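You operate a simulated robot arm through the tools that you are given. There is no shell and no other tool. Be economical: measure what you need, move in short steps, check, and stop when the job is done.

You run a simulated robot arm. Do the job below in one go: nothing can be reset, and whatever is moved stays where it is left.

## Task
Set the controls near the fitting bench. At the end: the dark blue swing plate is set to under the plunger; the black bar knob is turned to 2; the blue air knob is turned to on; the blue seal arm is set to over the valve; whatever was shut is shut again. Leave all else as you found it, and nothing knocked over. The dark blue swing plate goes anticlockwise seen from above, to its stop. The blue seal arm goes clockwise seen from above, to its stop.
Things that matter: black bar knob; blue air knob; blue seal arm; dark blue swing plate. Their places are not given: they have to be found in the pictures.

The check looks at the end state, three seconds after you hand in, the way a careful person would. Anything else that was tipped, shoved, dropped, spilled or broken makes it a failure. A push-on lid holds only when it is set on centred and level and pressed home; a screw cap is set on level and turned clockwise until tight.

## Robot
A 7-joint arm with a two-finger parallel gripper, fixed in place. Base frame: the origin is at the foot of the arm, x ahead of it, y to its left, z up; the work surface is at about z = 860. Units: mm, degrees, N and s.
With the tool pointing down near the work surface it reaches from about 240 to 680 mm from the base axis. Its first joint turns from -66.0 to 66.0 degrees. Payload 2.4 kg.
The tool frame sits at the grasp point between the pads (the TCP): z along the fingers, y along the line on which they close. The tips reach 30 mm beyond it. The gripper opens to 94 mm. The fingers are 28 mm wide and 10 mm thick; the gripper's body (50 by 96 mm) begins 55 mm behind the TCP.
Orientation is told as [roll, pitch, yaw] about the base's x, y, z axes, in that order, counted from this pose: with the fingers straight down and closing along the base's y, the tool's x points along the base's -x, its y along +y and its z along -z.

## Interface
- The arm moves only by the tool drive_tool. Its argument "deltas" is one flat list of numbers, 7 for each row, row after row: the finger opening in mm, from 0 to 94, then the shift along the tool's x, y, z in units of 200 mm (1.0 is 200 mm), then the turn, a rotation vector about the tool's x, y, z in units of 90 degrees (1.0 is 90 degrees). In form: [gripper, tx, ty, tz, rx, ry, rz, gripper, tx, ty, tz, rx, ry, rz, ...]. A call has 1 to 8 rows; each row is the pose to reach, as a shift and turn from the pose commanded when the call began, along the tool's axes at that moment. A call with a number of a shift or a turn outside -1 to 1 is refused whole. A row lasts 0.2 s, in which the tool goes at most 50 mm and 8.6 degrees; a call with a longer step from one row to the next is refused whole, and so is a gripper value outside its range. Where a pose cannot be reached the arm comes as near as it can. A force on the tool above 40 N (or 10 N above the force at the start of the call, whichever is more), or a blocked arm, ends the call early, and 0.2 s more pass. Each finger travels about 153 mm/s and halts on what it meets, pressing with about 23 N; the grip force reading is that of the motor and also rises with nothing between the fingers. The clock runs only during rows and for 0.2 s after the last one: add rows that repeat a pose to give the fingers time. It gives the time, the measured TCP pose, the force on the tool (base axes), the opening and the grip force at its end, in the units of the frame above (readings bear some noise), with the torque about the TCP (base axes, N m) and any sound that the robot's microphone picked up.
- Cameras (640 x 400 px; columns grow to the right, rows downward): "scene" is fixed at [50.8, 489.5, 1439]; the picture's right is [-0.59, -0.81, 0.00], its down [-0.49, 0.36, -0.80] and it looks along [0.64, -0.47, -0.60] (base axes); focal length 286 px, centre (320, 200). "wrist" rides on the gripper at [76, 14, -102] in the tool frame; the picture's right is [-0.18, 0.98, 0.00], its down [-0.75, -0.14, -0.64] and it looks along [-0.63, -0.12, 0.77] (tool axes); focal length 243 px, centre (320, 200).
- grab_frame(camera): a new picture of that camera. It takes no simulated time.
- probe_pixels(camera, pixels): there is no depth. For up to 12 entries [column, row, z] of the newest picture of that camera ("zoom" is the newest enlarged one), the place [x, y] in the base frame at which the ray of that pixel passes the height z, good to about 3 mm. It takes no simulated time.
- enlarge(camera, box): a new picture of the part [left, top, right, bottom] of that camera's present view, enlarged. It takes no simulated time.
- finish_job(): hands the job in; it is judged then, once.

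Keep the steps short. Do not move on a guess: measure, check each grasp and each placing, and mend mistakes. In all there are 60 turns and 20 pictures (those below and enlarged ones count). Leave the gripper open and the arm clear of the work at the hand-in unless told otherwise, and finish with a single line.

The tools are called after ">>>" as a command line: name --argument value ..., lists and objects as JSON in quotes. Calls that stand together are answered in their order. drive_tool: Moves the arm, as the interface text tells. Its arguments: {"type":"object","properties":{"deltas":{"type":"array"}},"required":["deltas"]} The other tools are called the same way: grab_frame (camera) takes a picture; probe_pixels (camera, pixels) gives the place at which the rays of pixels pass given heights; enlarge (camera, box) takes an enlarged picture of a part of a camera's view; finish_job () hands the job in.

At the start:

```text
t: 0.0
tcp_pos: [318.3, 102.3, 1272.4]
orientation: [0.0, -0.1, 0.1]
contact_force: [0.6, 0.9, 0.4]
moment: [-0.03, 0.04, -0.06]
width: 94.1
gripper_force: 0.0
```

scene: 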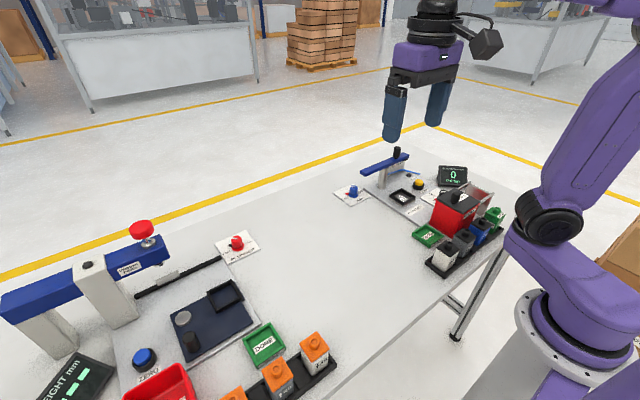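
wrist: 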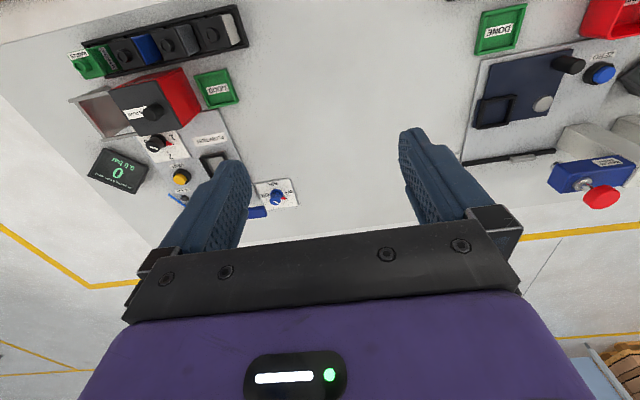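

I see two stations: left the press with the dark blue plate, right the leak tester with the blue arm and knobs. I enlarge both.

>>> enlarge --camera "scene" --box '[320, 130, 520, 280]'

>>> enlarge --camera "scene" --box '[60, 210, 340, 400]'

>>> enlarge --camera "wrist" --box '[60, 0, 310, 225]'

```text
2.67 times, centred on (420, 205) of scene
```

zoom: 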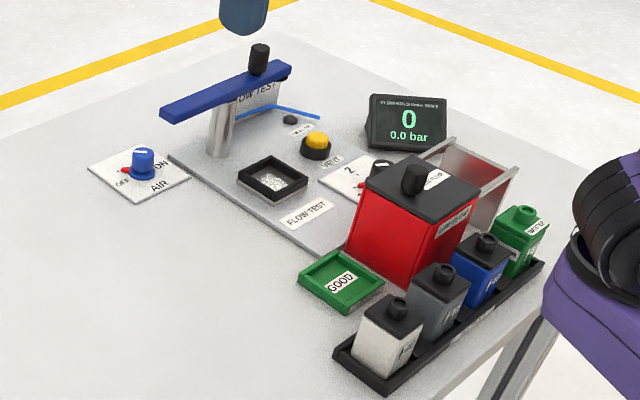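

```text
2.11 times, centred on (200, 305) of scene
```

zoom: 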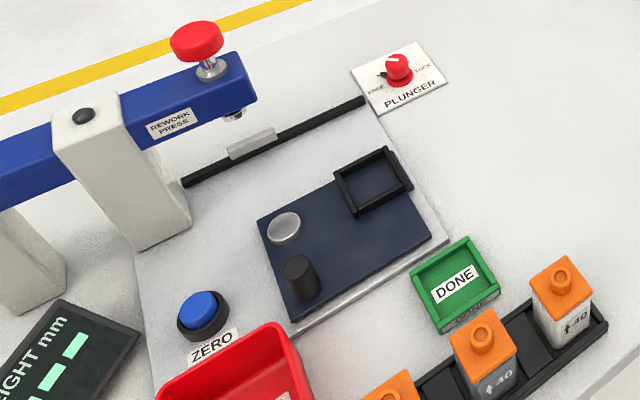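

```text
1.78 times, centred on (185, 112) of wrist
```

zoom: 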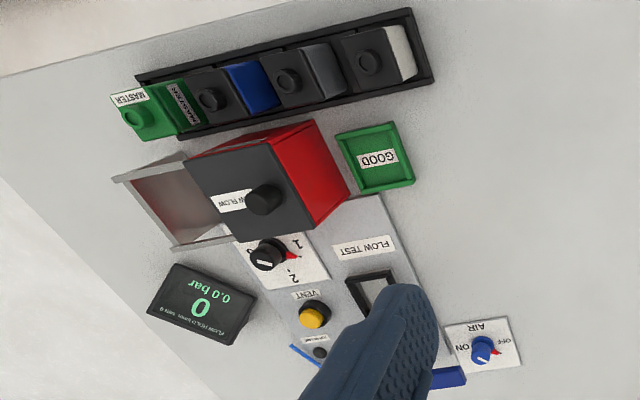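

I probe the main features at guessed heights from the scene picture.

>>> probe_pixels --camera "scene" --pixels '[[183.4, 318.3, 885], [189.6, 334, 915], [191.5, 350, 880], [224.6, 296.5, 885], [159.7, 264.7, 960], [141.7, 229, 1030], [170.6, 314.5, 880], [186.7, 361.9, 880], [252, 321.6, 880], [230.8, 281, 880]]'

>>> probe_pixels --camera "scene" --pixels '[[396.8, 148, 980], [396.8, 157, 950], [361.2, 173.2, 945], [408.8, 155.6, 945], [380, 187, 870], [380, 187, 860], [402, 197.5, 880], [353.7, 187, 890], [353.7, 195, 866], [442.5, 191.9, 890]]'

>>> probe_pixels --camera "zoom" --pixels '[[268, 258, 885], [268, 258, 900], [482, 350, 885], [260, 200, 960], [445, 378, 945], [375, 295, 875], [313, 318, 880], [300, 243, 868], [290, 275, 868], [250, 252, 868]]'

```text
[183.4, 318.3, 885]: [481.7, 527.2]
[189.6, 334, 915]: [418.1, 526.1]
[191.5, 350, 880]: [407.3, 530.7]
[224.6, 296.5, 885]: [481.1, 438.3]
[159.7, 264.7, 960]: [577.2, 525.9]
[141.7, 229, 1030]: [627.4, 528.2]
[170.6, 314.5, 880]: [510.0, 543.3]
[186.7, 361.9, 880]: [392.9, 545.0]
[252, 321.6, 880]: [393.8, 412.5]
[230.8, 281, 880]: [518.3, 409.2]
```

```text
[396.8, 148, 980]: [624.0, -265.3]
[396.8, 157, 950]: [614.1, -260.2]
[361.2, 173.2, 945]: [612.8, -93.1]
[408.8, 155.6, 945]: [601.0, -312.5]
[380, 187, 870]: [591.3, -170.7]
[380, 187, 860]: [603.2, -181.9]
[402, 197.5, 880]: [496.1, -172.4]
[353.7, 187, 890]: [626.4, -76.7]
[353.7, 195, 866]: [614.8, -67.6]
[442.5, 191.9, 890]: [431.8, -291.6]
```

```text
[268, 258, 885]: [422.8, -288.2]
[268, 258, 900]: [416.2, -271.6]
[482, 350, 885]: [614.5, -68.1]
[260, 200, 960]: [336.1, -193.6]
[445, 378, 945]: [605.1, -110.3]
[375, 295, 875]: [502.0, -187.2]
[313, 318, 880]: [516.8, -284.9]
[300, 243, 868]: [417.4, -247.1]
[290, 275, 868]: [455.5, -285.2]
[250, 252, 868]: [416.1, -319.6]
```

Geometry fits: plate pivot about (482,527), handle (410,527), to swing to (482,457); seal arm pivot about (600,-175), handle (615,-262), valve (500,-180); bar knob about (423,-288); air knob about (614,-70). I move high towards the bar knob for a closer look.

>>> drive_tool --deltas '[94, -0.052, -0.19, 0.08, 0, 0, 0, 94, -0.104, -0.38, 0.16, 0, 0, 0, 94, -0.156, -0.57, 0.24, 0, 0, 0, 94, -0.208, -0.76, 0.32, 0, 0, 0, 94, -0.26, -0.95, 0.4, 0, 0, 0]'

>>> drive_tool --deltas '[94, -0.04, -0.18, 0.08, 0, 0, 0, 94, -0.08, -0.36, 0.16, 0, 0, 0, 94, -0.12, -0.54, 0.24, 0, 0, 0, 94, -0.16, -0.72, 0.32, 0, 0, 0, 94, -0.2, -0.9, 0.4, 0, 0, 0]'

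>>> grab_frame --camera "wrist"

```text
t: 1.2
tcp_pos: [371.9, -86.8, 1193.2]
orientation: [0.0, 0.0, 0.1]
contact_force: [-0.1, -0.4, -0.1]
moment: [0.0, 0.01, -0.02]
width: 93.9
gripper_force: 0.1
```

```text
t: 2.4
tcp_pos: [410.1, -268.6, 1113.5]
orientation: [0.0, 0.1, 0.0]
contact_force: [0.1, 0.0, -0.1]
moment: [0.05, 0.03, 0.01]
width: 94.0
gripper_force: 0.1
```

```text
14 pictures are left
```

wrist: 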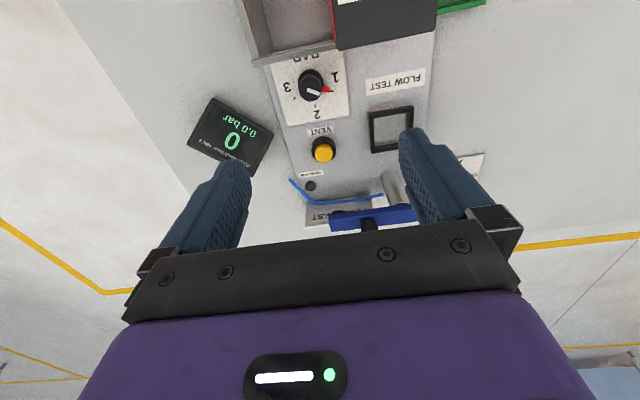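

The bar knob points near 1; I enlarge for the exact angle and place.

>>> enlarge --camera "wrist" --box '[260, 40, 380, 125]'

```text
4.71 times, centred on (320, 82) of wrist
```

zoom: 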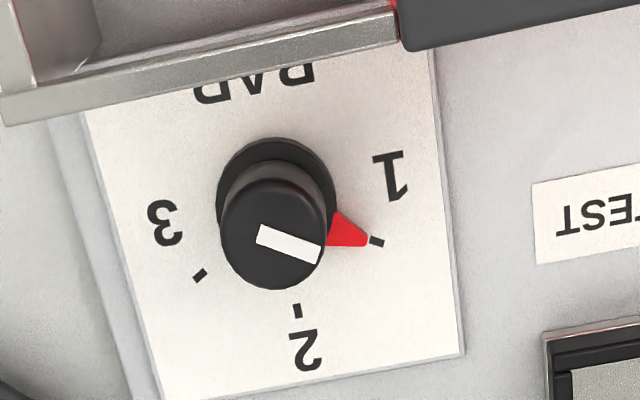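

>>> probe_pixels --camera "zoom" --pixels '[[377, 241, 868], [297, 310, 868], [200, 276, 868], [276, 195, 868], [276, 195, 874], [273, 237, 885], [273, 237, 890], [273, 237, 895], [258, 235, 890], [320, 253, 890], [398, 25, 960], [398, 25, 940]]'

>>> probe_pixels --camera "wrist" --pixels '[[389, 129, 880], [324, 155, 880], [369, 225, 950], [369, 225, 980], [332, 226, 945], [416, 212, 945], [392, 187, 900], [392, 187, 920], [310, 186, 870], [250, 65, 940], [333, 46, 940], [309, 100, 880]]'

```text
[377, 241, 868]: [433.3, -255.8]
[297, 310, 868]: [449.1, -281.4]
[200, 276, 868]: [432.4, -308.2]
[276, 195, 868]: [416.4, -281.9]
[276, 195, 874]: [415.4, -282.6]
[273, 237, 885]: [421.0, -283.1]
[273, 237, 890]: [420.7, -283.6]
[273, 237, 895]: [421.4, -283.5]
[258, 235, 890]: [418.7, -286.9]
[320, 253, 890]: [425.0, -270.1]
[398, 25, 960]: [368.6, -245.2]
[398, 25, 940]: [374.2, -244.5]
```

```text
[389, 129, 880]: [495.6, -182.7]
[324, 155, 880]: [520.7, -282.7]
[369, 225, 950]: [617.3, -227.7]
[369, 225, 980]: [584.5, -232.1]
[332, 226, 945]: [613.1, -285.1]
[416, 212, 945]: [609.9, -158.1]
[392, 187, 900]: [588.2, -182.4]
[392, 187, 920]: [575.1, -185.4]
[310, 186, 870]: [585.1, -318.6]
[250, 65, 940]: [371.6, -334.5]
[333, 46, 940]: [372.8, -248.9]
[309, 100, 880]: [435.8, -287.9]
```

Bar knob centre is about (420,-282), pointer at 1 (about 62° from +x towards +y), tick 2 at about 0°, so about 60° clockwise. I check the height of the red box and its glass stand beside the knob.

>>> probe_pixels --camera "scene" --pixels '[[453, 236.8, 860], [463.8, 209.5, 930], [463.8, 209.5, 950], [463.8, 209.5, 970], [454.8, 187, 980], [437, 189, 940], [437, 189, 960], [493, 193, 900], [493, 193, 920], [493, 193, 940], [470, 182, 920], [470, 182, 940]]'

>>> enlarge --camera "scene" --box '[420, 165, 520, 228]'

```text
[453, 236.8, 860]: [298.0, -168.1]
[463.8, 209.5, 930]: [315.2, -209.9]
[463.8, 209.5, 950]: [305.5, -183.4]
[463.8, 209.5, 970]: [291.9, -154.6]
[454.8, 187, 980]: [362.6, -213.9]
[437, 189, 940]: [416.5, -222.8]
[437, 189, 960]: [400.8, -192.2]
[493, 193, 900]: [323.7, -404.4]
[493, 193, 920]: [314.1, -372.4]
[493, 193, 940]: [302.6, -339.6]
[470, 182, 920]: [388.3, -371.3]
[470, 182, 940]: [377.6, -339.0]
```

```text
6.35 times, centred on (470, 196) of scene
```

zoom: 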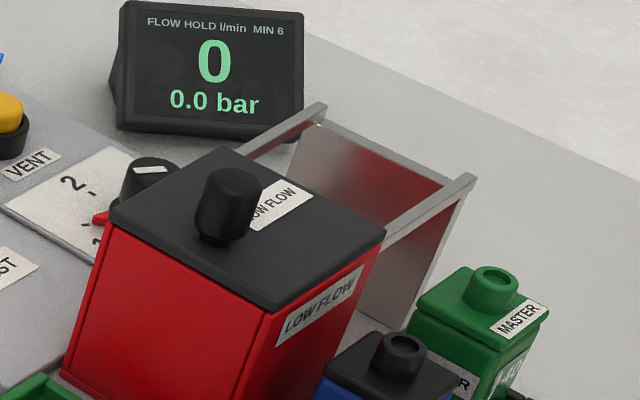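

Box top is about z 960, its edge about x 372; I will turn the knob in two short strokes (yaw +20 to -10). First: go over the knob at z 963, yawed +20.

>>> drive_tool --deltas '[60, -0.012, -0.017, 0.19, 0, 0, -0.056, 60, -0.025, -0.034, 0.38, 0, 0, -0.111, 60, -0.037, -0.05, 0.56, 0, 0, -0.167, 60, -0.05, -0.067, 0.75, 0, 0, -0.222, 60, -0.05, -0.067, 0.75, 0, 0, -0.222]'

>>> grab_frame --camera "wrist"

```text
t: 3.6
tcp_pos: [419.2, -280.5, 961.9]
orientation: [0.0, -0.1, 20.1]
contact_force: [0.1, 0.5, -0.4]
moment: [0.03, 0.01, 0.0]
width: 60.0
gripper_force: 0.0
```

```text
11 pictures are left
```

wrist: 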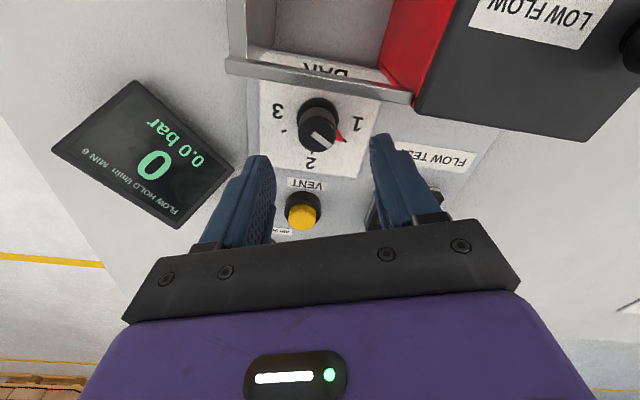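

>>> probe_pixels --camera "wrist" --pixels '[[318, 134, 885], [318, 134, 890], [318, 134, 895], [315, 112, 870], [413, 100, 945], [415, 112, 945], [585, 140, 955], [228, 70, 940], [300, 215, 885], [299, 136, 885], [338, 133, 885]]'

```text
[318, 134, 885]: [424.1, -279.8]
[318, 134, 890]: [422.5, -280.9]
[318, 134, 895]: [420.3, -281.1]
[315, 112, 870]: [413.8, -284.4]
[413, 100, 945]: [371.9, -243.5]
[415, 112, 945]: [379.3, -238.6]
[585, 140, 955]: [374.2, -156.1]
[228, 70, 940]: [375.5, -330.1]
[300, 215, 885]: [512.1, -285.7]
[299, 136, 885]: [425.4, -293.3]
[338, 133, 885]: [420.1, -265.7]
```

Knob centre (421,-281), box edge at x about 378. I ease yaw to 15 and go down to TCP z 906, then close.

>>> drive_tool --deltas '[60, -0.0076, -0.0055, 0.1, 0, 0, 0.056, 60, -0.0076, -0.0055, 0.2, 0, 0, 0.056, 60, -0.0076, -0.0055, 0.28, 0, 0, 0.056, 60, -0.0076, -0.0055, 0.28, 0, 0, 0.056, 20, -0.0076, -0.0055, 0.28, 0, 0, 0.056, 20, -0.0076, -0.0055, 0.28, 0, 0, 0.056]'

```text
t: 5.0
tcp_pos: [420.8, -281.6, 905.3]
orientation: [0.0, 0.0, 14.9]
contact_force: [-3.0, -3.5, -5.0]
moment: [-0.16, -0.39, -0.01]
width: 27.0
gripper_force: 44.5
```

Gripped at 27 mm. Turn 30° clockwise, watching torque.

>>> drive_tool --deltas '[20, 0, 0, 0, 0, 0, 0.083, 20, 0, 0, 0, 0, 0, 0.167, 20, 0, 0, 0, 0, 0, 0.25, 20, 0, 0, 0, 0, 0, 0.333, 20, 0, 0, 0, 0, 0, 0.333]'

```text
t: 6.2
tcp_pos: [420.9, -283.3, 905.2]
orientation: [0.0, 0.1, -15.4]
contact_force: [-5.7, -22.0, -24.1]
moment: [-0.35, -0.74, 0.06]
width: 26.8
gripper_force: 45.1
```

Side force of 22 N has built up; I open and read again, with a picture.

>>> drive_tool --deltas '[60, 0, 0, 0, 0, 0, 0, 60, 0, 0, 0, 0, 0, 0]'

>>> grab_frame --camera "wrist"

```text
t: 6.8
tcp_pos: [422.3, -280.0, 906.8]
orientation: [0.0, 0.0, -15.0]
contact_force: [0.2, -0.1, 0.4]
moment: [-0.02, 0.03, 0.02]
width: 60.1
gripper_force: 0.1
```

```text
10 pictures are left
```

wrist: 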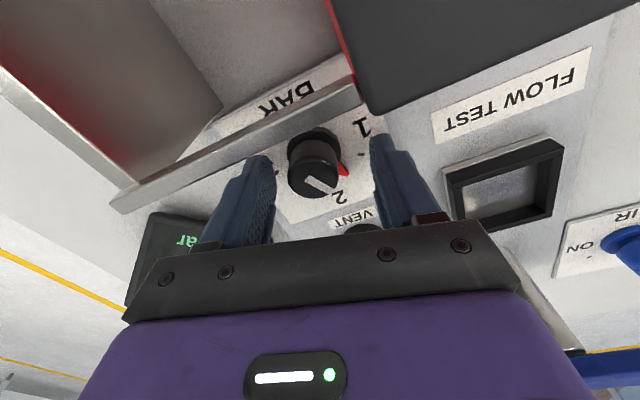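

>>> probe_pixels --camera "wrist" --pixels '[[307, 178, 890], [334, 195, 890], [313, 181, 890], [313, 181, 895], [344, 173, 870], [312, 140, 870], [366, 151, 868]]'

```text
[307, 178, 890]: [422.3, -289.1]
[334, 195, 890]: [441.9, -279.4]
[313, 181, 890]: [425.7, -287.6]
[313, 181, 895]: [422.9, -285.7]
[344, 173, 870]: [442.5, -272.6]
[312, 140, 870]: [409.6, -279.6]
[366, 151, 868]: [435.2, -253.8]
```

The pointer moved from about 65° to about 27°. I rotate back open, shift 3.5 mm to centre on the knob, and regrip.

>>> drive_tool --deltas '[60, 0, -0.005, 0, 0, 0, -0.083, 60, 0, -0.01, 0, 0, 0, -0.167, 60, 0, -0.014, 0, 0, 0, -0.25, 60, -0.0007, -0.018, 0, 0, 0, -0.333, 60, -0.0007, -0.018, 0, 0, 0, -0.333, 20, -0.0007, -0.018, 0, 0, 0, -0.333, 20, -0.0007, -0.018, 0, 0, 0, -0.333]'

>>> drive_tool --deltas '[20, 0, 0, 0, 0, 0, 0.078, 20, 0, 0, 0, 0, 0, 0.156, 20, 0, 0, 0, 0, 0, 0.233, 20, 0, 0, 0, 0, 0, 0.311, 20, 0, 0, 0, 0, 0, 0.311]'

>>> drive_tool --deltas '[60, 0, 0, 0, 0, 0, 0, 60, 0, 0, 0, 0, 0, 0, 60, 0, 0, -0.2, 0, 0, 0, 60, 0, 0, -0.4, 0, 0, 0]'

>>> enlarge --camera "wrist" --box '[230, 60, 430, 200]'

```text
t: 8.4
tcp_pos: [420.8, -281.3, 905.9]
orientation: [0.3, 0.2, 15.0]
contact_force: [-6.6, 18.5, 6.1]
moment: [-0.47, 0.59, -0.04]
width: 26.9
gripper_force: 45.3
```

```text
t: 9.6
tcp_pos: [420.4, -282.7, 905.2]
orientation: [0.1, 0.3, -13.1]
contact_force: [-2.7, 21.7, -8.5]
moment: [-0.04, -0.3, -0.07]
width: 26.9
gripper_force: 45.1
```

```text
t: 10.6
tcp_pos: [419.6, -284.0, 985.7]
orientation: [0.0, 0.0, -13.2]
contact_force: [-0.1, 0.3, 0.3]
moment: [0.0, -0.01, 0.01]
width: 59.9
gripper_force: 0.0
```

```text
2.86 times, centred on (330, 130) of wrist
```

zoom: 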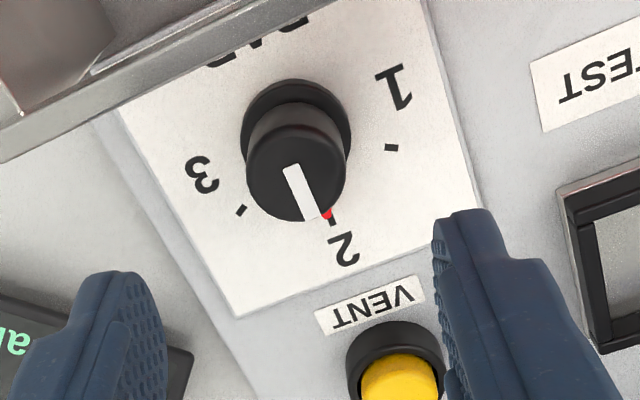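

>>> probe_pixels --camera "zoom" --pixels '[[291, 168, 892], [312, 217, 892], [333, 218, 868], [391, 147, 868], [240, 211, 868], [328, 213, 872]]'

```text
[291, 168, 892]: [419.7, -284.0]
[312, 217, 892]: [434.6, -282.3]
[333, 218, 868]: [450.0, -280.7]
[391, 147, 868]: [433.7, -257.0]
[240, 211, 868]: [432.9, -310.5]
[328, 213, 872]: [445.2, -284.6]
```

Bar knob sits on 2 (line about 5°, tick about 4°). Next the seal arm: I rise and move for a look at its handle.

>>> drive_tool --deltas '[60, 0, 0, -0.2, 0, 0, 0, 60, -0.12, 0.085, -0.35, 0, 0, -0.07, 60, -0.3, 0.2, -0.42, 0, 0, -0.147, 60, -0.486, 0.34, -0.475, 0, 0, -0.147, 60, -0.486, 0.34, -0.475, 0, 0, -0.147]'

>>> grab_frame --camera "wrist"

```text
t: 11.8
tcp_pos: [528.3, -238.1, 1081.9]
orientation: [0.0, 0.1, 0.2]
contact_force: [-0.1, -0.4, -1.0]
moment: [0.0, -0.03, 0.03]
width: 60.1
gripper_force: 0.1
```

```text
8 pictures are left
```

wrist: 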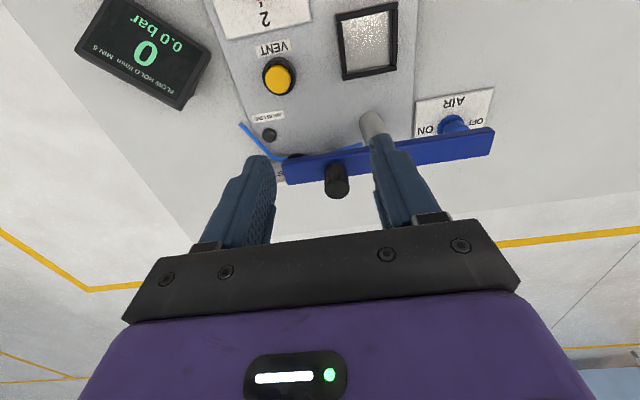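

>>> probe_pixels --camera "wrist" --pixels '[[338, 185, 970], [338, 185, 985], [338, 185, 1000], [335, 168, 940], [335, 168, 955], [283, 162, 945], [495, 128, 945], [288, 184, 940], [372, 125, 900], [368, 40, 880], [326, 185, 985], [350, 185, 985]]'

>>> probe_pixels --camera "scene" --pixels '[[396.8, 146, 970], [396.8, 146, 985], [396.8, 146, 1000], [396.8, 157, 940], [396.8, 157, 955], [396.8, 157, 965]]'

```text
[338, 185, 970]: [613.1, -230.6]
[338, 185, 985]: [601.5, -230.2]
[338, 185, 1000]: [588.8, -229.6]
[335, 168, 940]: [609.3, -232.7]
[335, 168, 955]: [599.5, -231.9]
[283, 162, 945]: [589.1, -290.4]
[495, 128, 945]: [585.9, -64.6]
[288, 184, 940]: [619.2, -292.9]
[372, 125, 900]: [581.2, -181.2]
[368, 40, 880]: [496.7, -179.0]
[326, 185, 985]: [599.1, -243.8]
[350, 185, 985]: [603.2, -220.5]
```

```text
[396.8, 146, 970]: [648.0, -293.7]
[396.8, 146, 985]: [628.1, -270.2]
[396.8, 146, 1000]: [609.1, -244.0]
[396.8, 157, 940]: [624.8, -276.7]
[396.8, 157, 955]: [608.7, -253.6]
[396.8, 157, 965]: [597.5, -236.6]
```

Both views put the handle at about (590,-231), top z about 1003, arm top about 968; pivot about (590,-180). I move above it, yaw +45, and look again.

>>> drive_tool --deltas '[60, -0.05, 0.006, 0.02, 0, 0, -0.083, 60, -0.1, 0.012, 0.05, 0, 0, -0.167, 60, -0.15, 0.018, 0.08, 0, 0, -0.25, 60, -0.2, 0.024, 0.1, 0, 0, -0.333, 60, -0.25, 0.03, 0.13, 0, 0, -0.417, 60, -0.31, 0.035, 0.16, 0, 0, -0.5, 60, -0.31, 0.035, 0.16, 0, 0, -0.5]'

>>> grab_frame --camera "wrist"

```text
t: 13.4
tcp_pos: [593.5, -232.9, 1050.3]
orientation: [0.0, 0.0, 45.3]
contact_force: [0.0, -0.2, 0.0]
moment: [0.01, -0.02, 0.02]
width: 60.1
gripper_force: 0.0
```

```text
7 pictures are left
```

wrist: 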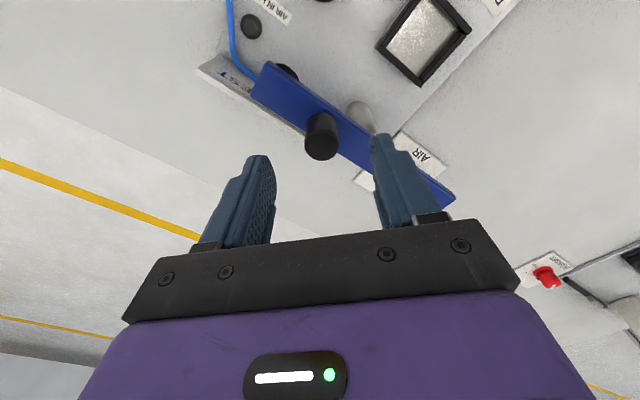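

>>> probe_pixels --camera "wrist" --pixels '[[321, 149, 985], [321, 149, 995], [321, 149, 1005], [320, 122, 955], [320, 122, 968], [268, 62, 960], [250, 96, 960], [456, 190, 960], [305, 149, 995], [338, 149, 995], [358, 108, 930], [425, 40, 880]]'

```text
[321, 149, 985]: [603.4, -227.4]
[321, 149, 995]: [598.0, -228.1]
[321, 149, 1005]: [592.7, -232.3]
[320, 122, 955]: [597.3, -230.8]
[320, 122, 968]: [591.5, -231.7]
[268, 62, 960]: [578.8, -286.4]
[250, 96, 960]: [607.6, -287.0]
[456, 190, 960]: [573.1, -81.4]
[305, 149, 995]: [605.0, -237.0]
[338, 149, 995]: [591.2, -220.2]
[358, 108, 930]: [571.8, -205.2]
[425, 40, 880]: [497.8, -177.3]
```

Handle at (595,-231). I lower to TCP z 1003 and close.

>>> drive_tool --deltas '[60, -0.012, 0.0015, 0.1, 0, 0, 0, 60, -0.012, 0.0015, 0.18, 0, 0, 0, 60, -0.012, 0.0015, 0.235, 0, 0, 0, 16, -0.012, 0.0015, 0.235, 0, 0, 0, 16, -0.012, 0.0015, 0.235, 0, 0, 0]'

```text
t: 14.6
tcp_pos: [593.6, -230.6, 1001.0]
orientation: [0.1, 0.0, 45.2]
contact_force: [-5.6, 2.0, -0.5]
moment: [-0.07, -0.39, -0.06]
width: 23.3
gripper_force: 45.4
```

Gripped at 23 mm. First half of the clockwise arc (45°) about the pivot (593,-179).

>>> drive_tool --deltas '[16, 0.0225, 0.0256, 0, 0, 0, 0.0833, 16, 0.0413, 0.0538, 0, 0, 0, 0.1667, 16, 0.0563, 0.0843, 0, 0, 0, 0.25, 16, 0.0673, 0.1166, 0, 0, 0, 0.333, 16, 0.0739, 0.1499, 0, 0, 0, 0.4167, 16, 0.0761, 0.1838, 0, 0, 0, 0.5]'

```text
t: 16.0
tcp_pos: [556.7, -216.4, 1001.3]
orientation: [0.0, 0.1, 0.0]
contact_force: [2.0, -6.2, -25.1]
moment: [-0.1, -0.62, -0.28]
width: 23.1
gripper_force: 45.2
```

Moving well. Second half of the arc.

>>> drive_tool --deltas '[16, 0.0224, 0.0256, 0, 0, 0, 0.0833, 16, 0.0413, 0.0539, 0, 0, 0, 0.1667, 16, 0.0564, 0.0844, 0, 0, 0, 0.25, 16, 0.0673, 0.1166, 0, 0, 0, 0.333, 16, 0.074, 0.1499, 0, 0, 0, 0.4167, 16, 0.0762, 0.1839, 0, 0, 0, 0.5]'

```text
t: 17.4
tcp_pos: [540.9, -181.1, 1001.6]
orientation: [-0.1, 0.0, -45.0]
contact_force: [-9.7, -17.0, -17.9]
moment: [0.75, 0.05, 0.22]
width: 23.0
gripper_force: 44.6
```

Push 5 mm more in +y to confirm the stop.

>>> drive_tool --deltas '[16, 0.009, 0.009, 0, 0, 0, 0, 16, 0.0177, 0.0177, 0, 0, 0, 0, 16, 0.0177, 0.0177, 0, 0, 0, 0]'

```text
t: 18.2
tcp_pos: [541.2, -181.5, 1003.4]
orientation: [-0.1, -0.2, -45.3]
contact_force: [-4.4, -29.2, -21.4]
moment: [0.36, -0.96, 0.09]
width: 23.2
gripper_force: 45.3
```

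No further travel: the stop is reached. I open, rise, and go to look at the air knob.

>>> drive_tool --deltas '[60, 0.0177, 0.0177, 0, 0, 0, 0, 60, 0.0177, 0.0177, -0.2, 0, 0, 0, 60, 0.04, 0.06, -0.35, 0, 0, -0.083, 60, 0.07, 0.15, -0.35, 0, 0, -0.167, 60, 0.1, 0.24, -0.3, 0, 0, -0.25, 60, 0.13, 0.33, -0.25, 0, 0, -0.333, 60, 0.16, 0.4, -0.2, 0, 0, -0.417, 60, 0.184, 0.46, -0.15, 0, 0, -0.5]'

>>> grab_frame --camera "wrist"

```text
t: 20.0
tcp_pos: [580.1, -82.6, 1033.3]
orientation: [-0.1, 0.1, 0.2]
contact_force: [-0.2, 0.4, 0.1]
moment: [0.02, -0.03, 0.0]
width: 60.1
gripper_force: 0.1
```

```text
6 pictures are left
```

wrist: 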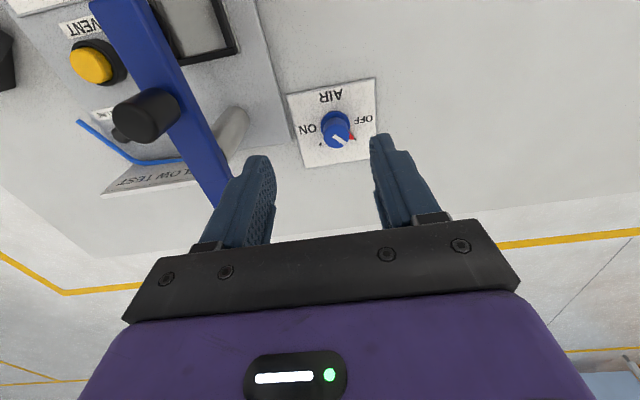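

>>> enlarge --camera "wrist" --box '[280, 70, 390, 170]'

>>> probe_pixels --camera "wrist" --pixels '[[90, 0, 962], [145, 0, 962], [195, 100, 962], [150, 110, 962], [195, 25, 880], [145, 120, 1000], [205, 190, 962]]'

```text
4.00 times, centred on (335, 120) of wrist
```

zoom: 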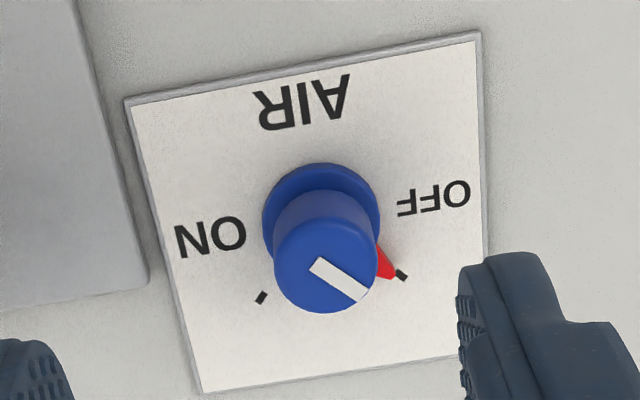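

```text
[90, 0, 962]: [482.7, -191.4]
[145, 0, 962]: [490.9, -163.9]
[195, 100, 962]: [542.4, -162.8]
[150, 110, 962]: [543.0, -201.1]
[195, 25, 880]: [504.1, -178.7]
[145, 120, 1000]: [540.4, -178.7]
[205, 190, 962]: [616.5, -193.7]
```

Seal arm lies along y about -178, over the valve. Now measure the air knob.

>>> probe_pixels --camera "zoom" --pixels '[[402, 275, 864], [262, 297, 864], [322, 255, 885], [322, 255, 890], [314, 263, 890], [364, 296, 890], [322, 215, 866], [275, 255, 885], [377, 250, 885]]'

```text
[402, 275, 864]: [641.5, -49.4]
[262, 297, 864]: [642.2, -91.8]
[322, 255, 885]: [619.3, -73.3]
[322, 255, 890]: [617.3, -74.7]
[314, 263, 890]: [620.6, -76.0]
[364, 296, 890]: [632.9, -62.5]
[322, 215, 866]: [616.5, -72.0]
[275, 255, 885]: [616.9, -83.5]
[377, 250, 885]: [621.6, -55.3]
```

Air knob centre about (620,-71), OFF tick at +45°, ON at -44°: 90° clockwise. I descend over it with yaw +45 and close.

>>> drive_tool --deltas '[60, -0.05, 0.013, 0.05, 0, 0, -0.083, 60, -0.1, 0.026, 0.15, 0, 0, -0.167, 60, -0.15, 0.04, 0.25, 0, 0, -0.25, 60, -0.2, 0.055, 0.35, 0, 0, -0.333, 60, -0.2, 0.055, 0.45, 0, 0, -0.417, 60, -0.2, 0.055, 0.55, 0, 0, -0.5, 60, -0.2, 0.055, 0.65, 0, 0, -0.5, 60, -0.2, 0.055, 0.65, 0, 0, -0.5]'

>>> drive_tool --deltas '[18, 0, 0, 0, 0, 0, 0, 18, 0, 0, 0, 0, 0, 0]'

```text
t: 21.8
tcp_pos: [622.7, -72.6, 902.0]
orientation: [-0.1, 0.0, 45.2]
contact_force: [0.3, 0.1, 0.0]
moment: [-0.03, -0.01, 0.0]
width: 60.1
gripper_force: 0.0
```

```text
t: 22.4
tcp_pos: [620.7, -70.3, 901.6]
orientation: [0.1, 0.1, 45.3]
contact_force: [-8.2, 4.6, 2.7]
moment: [-0.24, 0.16, -0.02]
width: 26.8
gripper_force: 45.5
```

>>> drive_tool --deltas '[18, 0, 0.012, 0, 0, 0, 0.083, 18, 0, 0.012, 0, 0, 0, 0.167, 18, 0, 0.012, 0, 0, 0, 0.25, 18, 0, 0.012, 0, 0, 0, 0.333, 18, 0, 0.012, 0, 0, 0, 0.417, 18, 0, 0.012, 0, 0, 0, 0.5]'

>>> drive_tool --deltas '[18, 0, 0, 0, 0, 0, 0.083, 18, 0, 0, 0, 0, 0, 0.167, 18, 0, 0, 0, 0, 0, 0.25, 18, 0, 0, 0, 0, 0, 0.333, 18, 0, 0, 0, 0, 0, 0.417, 18, 0, 0, 0, 0, 0, 0.5, 18, 0, 0, 0, 0, 0, 0.5]'

```text
t: 23.8
tcp_pos: [620.5, -72.3, 902.5]
orientation: [0.0, -0.3, 0.0]
contact_force: [22.8, -10.3, -18.8]
moment: [0.04, 0.1, 0.01]
width: 27.0
gripper_force: 44.4
```

```text
t: 25.4
tcp_pos: [620.8, -72.6, 902.8]
orientation: [0.1, -0.2, -45.1]
contact_force: [14.9, -19.2, -12.3]
moment: [-0.87, -0.52, 0.05]
width: 27.0
gripper_force: 45.4
```

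Turned 90°. I open, rise 80 mm and check the knob.

>>> drive_tool --deltas '[60, 0, 0, 0, 0, 0, 0, 60, 0, 0, 0, 0, 0, 0, 60, 0, 0, -0.2, 0, 0, 0, 60, 0, 0, -0.4, 0, 0, 0, 60, 0, 0, -0.6, 0, 0, 0]'

>>> enlarge --camera "wrist" --box '[170, 30, 470, 230]'

```text
t: 26.6
tcp_pos: [617.4, -70.8, 1024.0]
orientation: [0.0, 0.1, -44.8]
contact_force: [0.1, -0.5, 0.2]
moment: [0.0, 0.01, 0.03]
width: 59.9
gripper_force: 0.0
```

```text
2.00 times, centred on (320, 130) of wrist
```

zoom: 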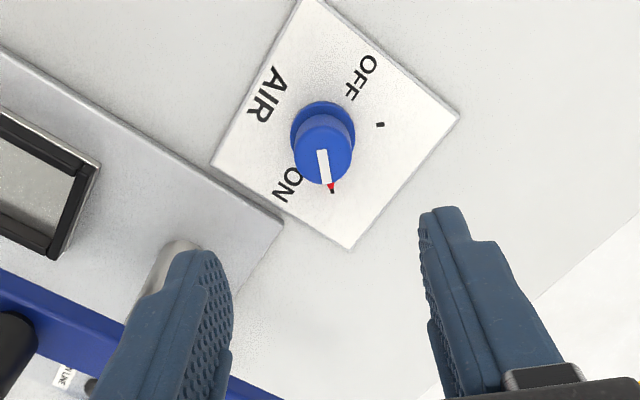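

AIR reads ON. Now travel high to the plate on the left side.

>>> drive_tool --deltas '[60, 0.16, -0.018, -0.1, 0, 0, -0.083, 60, 0.32, -0.036, -0.2, 0, 0, -0.167, 60, 0.48, -0.053, -0.28, 0, 0, -0.25, 60, 0.64, -0.07, -0.36, 0, 0, -0.333, 60, 0.8, -0.088, -0.44, 0, 0, -0.417, 60, 0.955, -0.106, -0.5, 0, 0, -0.5]'

>>> drive_tool --deltas '[60, 0.08, 0.19, 0, 0, 0, 0, 60, 0.16, 0.38, 0, 0, 0, 0, 60, 0.24, 0.57, 0, 0, 0, 0, 60, 0.32, 0.76, 0, 0, 0, 0, 60, 0.4, 0.95, 0, 0, 0, 0]'

>>> drive_tool --deltas '[60, 0.03, 0.19, 0, 0, 0, 0, 60, 0.06, 0.38, 0, 0, 0, 0, 60, 0.09, 0.57, 0, 0, 0, 0, 60, 0.12, 0.76, 0, 0, 0, 0, 60, 0.15, 0.95, 0, 0, 0, 0]'

>>> grab_frame --camera "wrist"

```text
t: 28.0
tcp_pos: [469.8, 49.6, 1121.6]
orientation: [0.0, 0.1, 0.4]
contact_force: [0.9, -0.5, 0.1]
moment: [-0.01, 0.01, -0.02]
width: 60.1
gripper_force: 0.0
```

```text
t: 29.2
tcp_pos: [388.0, 243.0, 1122.8]
orientation: [0.0, 0.0, 0.1]
contact_force: [0.3, -0.5, 0.0]
moment: [-0.03, -0.01, 0.0]
width: 59.9
gripper_force: 0.1
```

```text
t: 30.4
tcp_pos: [357.6, 429.4, 1122.6]
orientation: [-0.1, 0.0, 0.3]
contact_force: [0.2, -0.1, 0.0]
moment: [-0.02, 0.0, -0.04]
width: 60.2
gripper_force: 0.1
```

```text
3 pictures are left
```

wrist: 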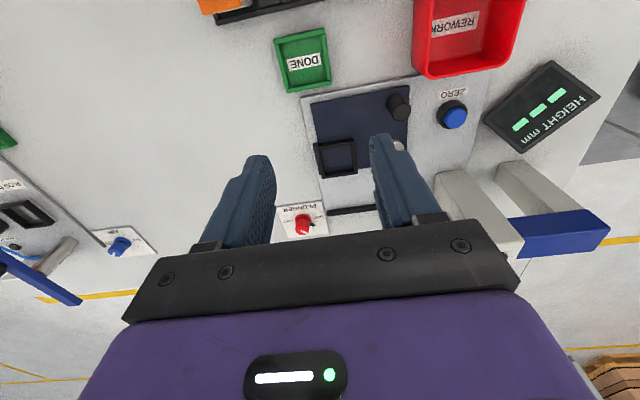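

Handle seen at (400,108), pivot disc at (397,146). I measure with both cameras.

>>> probe_pixels --camera "wrist" --pixels '[[400, 112, 905], [400, 112, 920], [400, 112, 930], [397, 97, 880], [397, 97, 890], [397, 146, 880], [397, 146, 890], [338, 157, 885], [406, 92, 880], [312, 106, 880], [390, 108, 920], [411, 106, 920]]'

>>> probe_pixels --camera "scene" --pixels '[[189.3, 332, 905], [189.3, 332, 920], [189.3, 332, 930], [191.5, 348, 880], [191.5, 348, 890], [183.4, 318.3, 880], [159.7, 264.7, 930], [159.7, 264.7, 945]]'

```text
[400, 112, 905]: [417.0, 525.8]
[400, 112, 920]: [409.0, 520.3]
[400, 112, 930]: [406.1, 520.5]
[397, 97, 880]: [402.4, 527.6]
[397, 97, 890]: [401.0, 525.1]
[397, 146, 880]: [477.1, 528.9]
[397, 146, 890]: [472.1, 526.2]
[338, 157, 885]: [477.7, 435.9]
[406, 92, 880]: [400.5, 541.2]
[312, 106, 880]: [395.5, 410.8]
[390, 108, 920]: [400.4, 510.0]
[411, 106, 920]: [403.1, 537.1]
```

```text
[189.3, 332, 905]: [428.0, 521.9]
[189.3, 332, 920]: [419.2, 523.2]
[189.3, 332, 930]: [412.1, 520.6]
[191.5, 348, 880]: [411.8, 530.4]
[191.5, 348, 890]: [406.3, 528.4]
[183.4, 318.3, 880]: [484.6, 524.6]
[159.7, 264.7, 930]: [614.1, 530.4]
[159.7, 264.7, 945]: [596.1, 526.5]
```

Handle about (410,525), top z about 917, pivot about (480,527). I go above it at z 1000 with yaw -30.

>>> drive_tool --deltas '[60, -0.065, 0.12, 0.15, 0, 0, 0.083, 60, -0.13, 0.24, 0.3, 0, 0, 0.167, 60, -0.196, 0.36, 0.45, 0, 0, 0.25, 60, -0.262, 0.478, 0.61, 0, 0, 0.333, 60, -0.262, 0.478, 0.61, 0, 0, 0.333]'

>>> grab_frame --camera "wrist"

```text
t: 31.6
tcp_pos: [408.8, 525.2, 1001.5]
orientation: [0.1, 0.0, -30.0]
contact_force: [0.7, -0.2, 0.3]
moment: [0.01, 0.01, 0.02]
width: 60.0
gripper_force: 0.0
```

```text
2 pictures are left
```

wrist: 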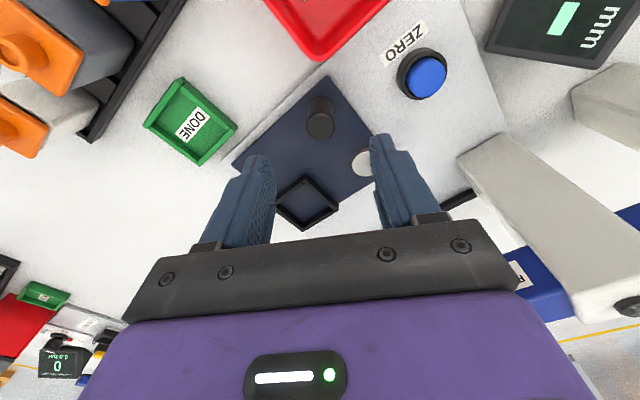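

>>> probe_pixels --camera "wrist" --pixels '[[320, 126, 905], [320, 126, 915], [320, 126, 925], [320, 103, 882], [361, 162, 882], [305, 200, 885], [326, 78, 880], [306, 126, 915], [334, 126, 915]]'

```text
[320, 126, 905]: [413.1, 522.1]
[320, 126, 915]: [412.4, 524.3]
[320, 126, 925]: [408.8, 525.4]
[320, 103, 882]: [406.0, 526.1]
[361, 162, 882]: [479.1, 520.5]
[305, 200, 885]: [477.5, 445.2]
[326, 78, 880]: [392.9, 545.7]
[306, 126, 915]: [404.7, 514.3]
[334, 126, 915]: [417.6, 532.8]
```

Handle confirmed at (410,525). I lower to TCP z 921 and close.

>>> drive_tool --deltas '[60, -0.005, 0, 0.15, 0, 0, 0, 60, -0.005, 0, 0.3, 0, 0, 0, 60, -0.005, 0, 0.4, 0, 0, 0, 60, -0.005, 0, 0.4, 0, 0, 0, 16, -0.005, 0, 0.4, 0, 0, 0, 16, -0.005, 0, 0.4, 0, 0, 0]'

```text
t: 33.0
tcp_pos: [410.9, 524.9, 923.0]
orientation: [0.0, 0.0, -29.7]
contact_force: [-2.6, -2.5, -1.2]
moment: [0.49, -0.38, -0.07]
width: 23.7
gripper_force: 45.1
```

Gripped at 23.7 mm. First half of the anticlockwise arc about (480,526).

>>> drive_tool --deltas '[16, -0.0254, -0.0381, 0, 0, 0, -0.083, 16, -0.0556, -0.0725, 0, 0, 0, -0.167, 16, -0.0901, -0.1027, 0, 0, 0, -0.25, 16, -0.1281, -0.1281, 0, 0, 0, -0.333, 16, -0.1691, -0.1484, 0, 0, 0, -0.417, 16, -0.2125, -0.1631, 0, 0, 0, -0.5]'

```text
t: 34.4
tcp_pos: [430.6, 475.0, 922.2]
orientation: [0.0, 0.0, 15.3]
contact_force: [-9.4, -6.6, 25.0]
moment: [-0.83, 0.34, 0.11]
width: 23.6
gripper_force: 45.0
```

Moving well. Second half: the same numbers in the turned tool frame.

>>> drive_tool --deltas '[16, -0.0254, -0.0381, 0, 0, 0, -0.083, 16, -0.0556, -0.0725, 0, 0, 0, -0.167, 16, -0.0901, -0.1027, 0, 0, 0, -0.25, 16, -0.1281, -0.1281, 0, 0, 0, -0.333, 16, -0.1691, -0.1484, 0, 0, 0, -0.417, 16, -0.2125, -0.1631, 0, 0, 0, -0.5]'

```text
t: 35.8
tcp_pos: [481.8, 453.1, 921.6]
orientation: [0.0, 0.0, 60.2]
contact_force: [0.3, -17.9, 20.8]
moment: [-0.14, 0.74, 0.01]
width: 23.7
gripper_force: 45.6
```

Push 6 mm more in +x to test for the stop.

>>> drive_tool --deltas '[16, -0.0075, -0.013, 0, 0, 0, 0, 16, -0.015, -0.026, 0, 0, 0, 0, 16, -0.015, -0.026, 0, 0, 0, 0]'

```text
t: 36.6
tcp_pos: [486.8, 452.4, 920.0]
orientation: [0.0, 0.2, 60.1]
contact_force: [-3.9, -26.5, 15.5]
moment: [0.33, -0.45, 0.11]
width: 23.7
gripper_force: 45.1
```

It still moved 5 mm with little resistance; push on 8 mm more.

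>>> drive_tool --deltas '[16, -0.014, -0.015, 0, 0, 0, -0.03, 16, -0.0287, -0.0296, 0, 0, 0, -0.06, 16, -0.0287, -0.0296, 0, 0, 0, -0.06]'

```text
t: 37.0
tcp_pos: [486.7, 452.3, 919.5]
orientation: [0.2, 1.0, 62.1]
contact_force: [-5.9, -6.3, 9.1]
moment: [-0.76, 0.29, 0.2]
width: 23.7
gripper_force: 45.1
stopped in row 1: the force on the tool passed its limit at 44 N (the readings are from after the stop); the commanded pose is now the measured one
```

The force limit was met with no motion: stop reached. I open, rise and back away, then check.

>>> drive_tool --deltas '[60, 0, 0, 0, 0, 0, 0, 60, 0, 0, 0, 0, 0, 0, 60, 0, 0, -0.2, 0, 0, 0, 60, 0, 0, -0.4, 0, 0, 0, 60, 0, 0, -0.6, 0, 0, 0, 60, 0, 0, -0.8, 0, 0, 0]'

>>> drive_tool --deltas '[94, 0.22, 0, -0.1, 0, 0, 0, 94, 0.44, 0, -0.2, 0, 0, 0, 94, 0.66, 0, -0.3, 0, 0, 0, 94, 0.88, 0, -0.4, 0, 0, 0]'

>>> grab_frame --camera "scene"

```text
t: 38.4
tcp_pos: [489.6, 453.0, 1078.1]
orientation: [0.1, 0.8, 62.1]
contact_force: [-0.1, 0.4, 0.2]
moment: [0.03, -0.02, 0.02]
width: 59.9
gripper_force: 0.0
```

```text
t: 39.4
tcp_pos: [405.8, 298.9, 1161.5]
orientation: [0.2, 0.7, 62.1]
contact_force: [-1.0, 0.2, -0.3]
moment: [0.03, -0.02, -0.02]
width: 94.0
gripper_force: 0.1
```

```text
1 pictures are left
```

scene: 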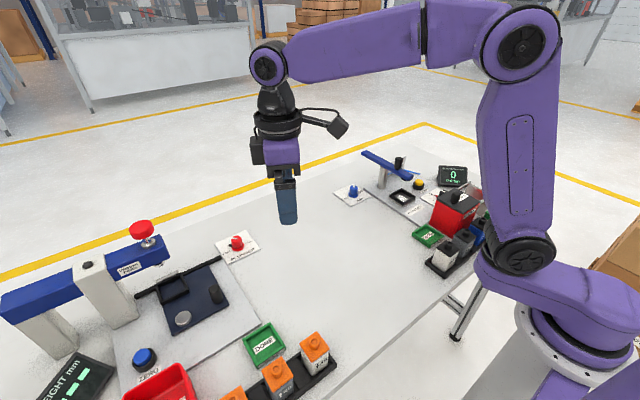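

>>> probe_pixels --camera "scene" --pixels '[[173, 288, 885], [183, 318, 882], [215, 290, 917], [362, 153, 962], [415, 178, 962], [400, 158, 1000]]'

>>> enlarge --camera "scene" --box '[100, 200, 280, 360]'

```text
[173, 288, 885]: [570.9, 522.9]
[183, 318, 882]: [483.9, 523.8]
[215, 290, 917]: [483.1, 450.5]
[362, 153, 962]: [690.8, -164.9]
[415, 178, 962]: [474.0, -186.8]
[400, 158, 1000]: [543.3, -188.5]
```

```text
2.50 times, centred on (190, 280) of scene
```

zoom: 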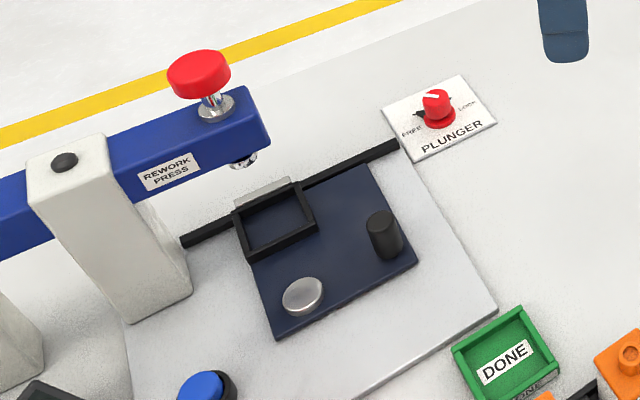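

The plate is against its stop block with its nest under the plunger, and the seal arm is over the valve. BAR is on 2 and AIR is on ON. The gripper is open and clear, so I hand in.

>>> finish_job

```text
The job is handed in.
```

The plate is under the plunger, the bar knob is at 2, the air knob is at ON, the seal arm is over the valve, nothing was opened, and no other item looked moved in the last pictures.
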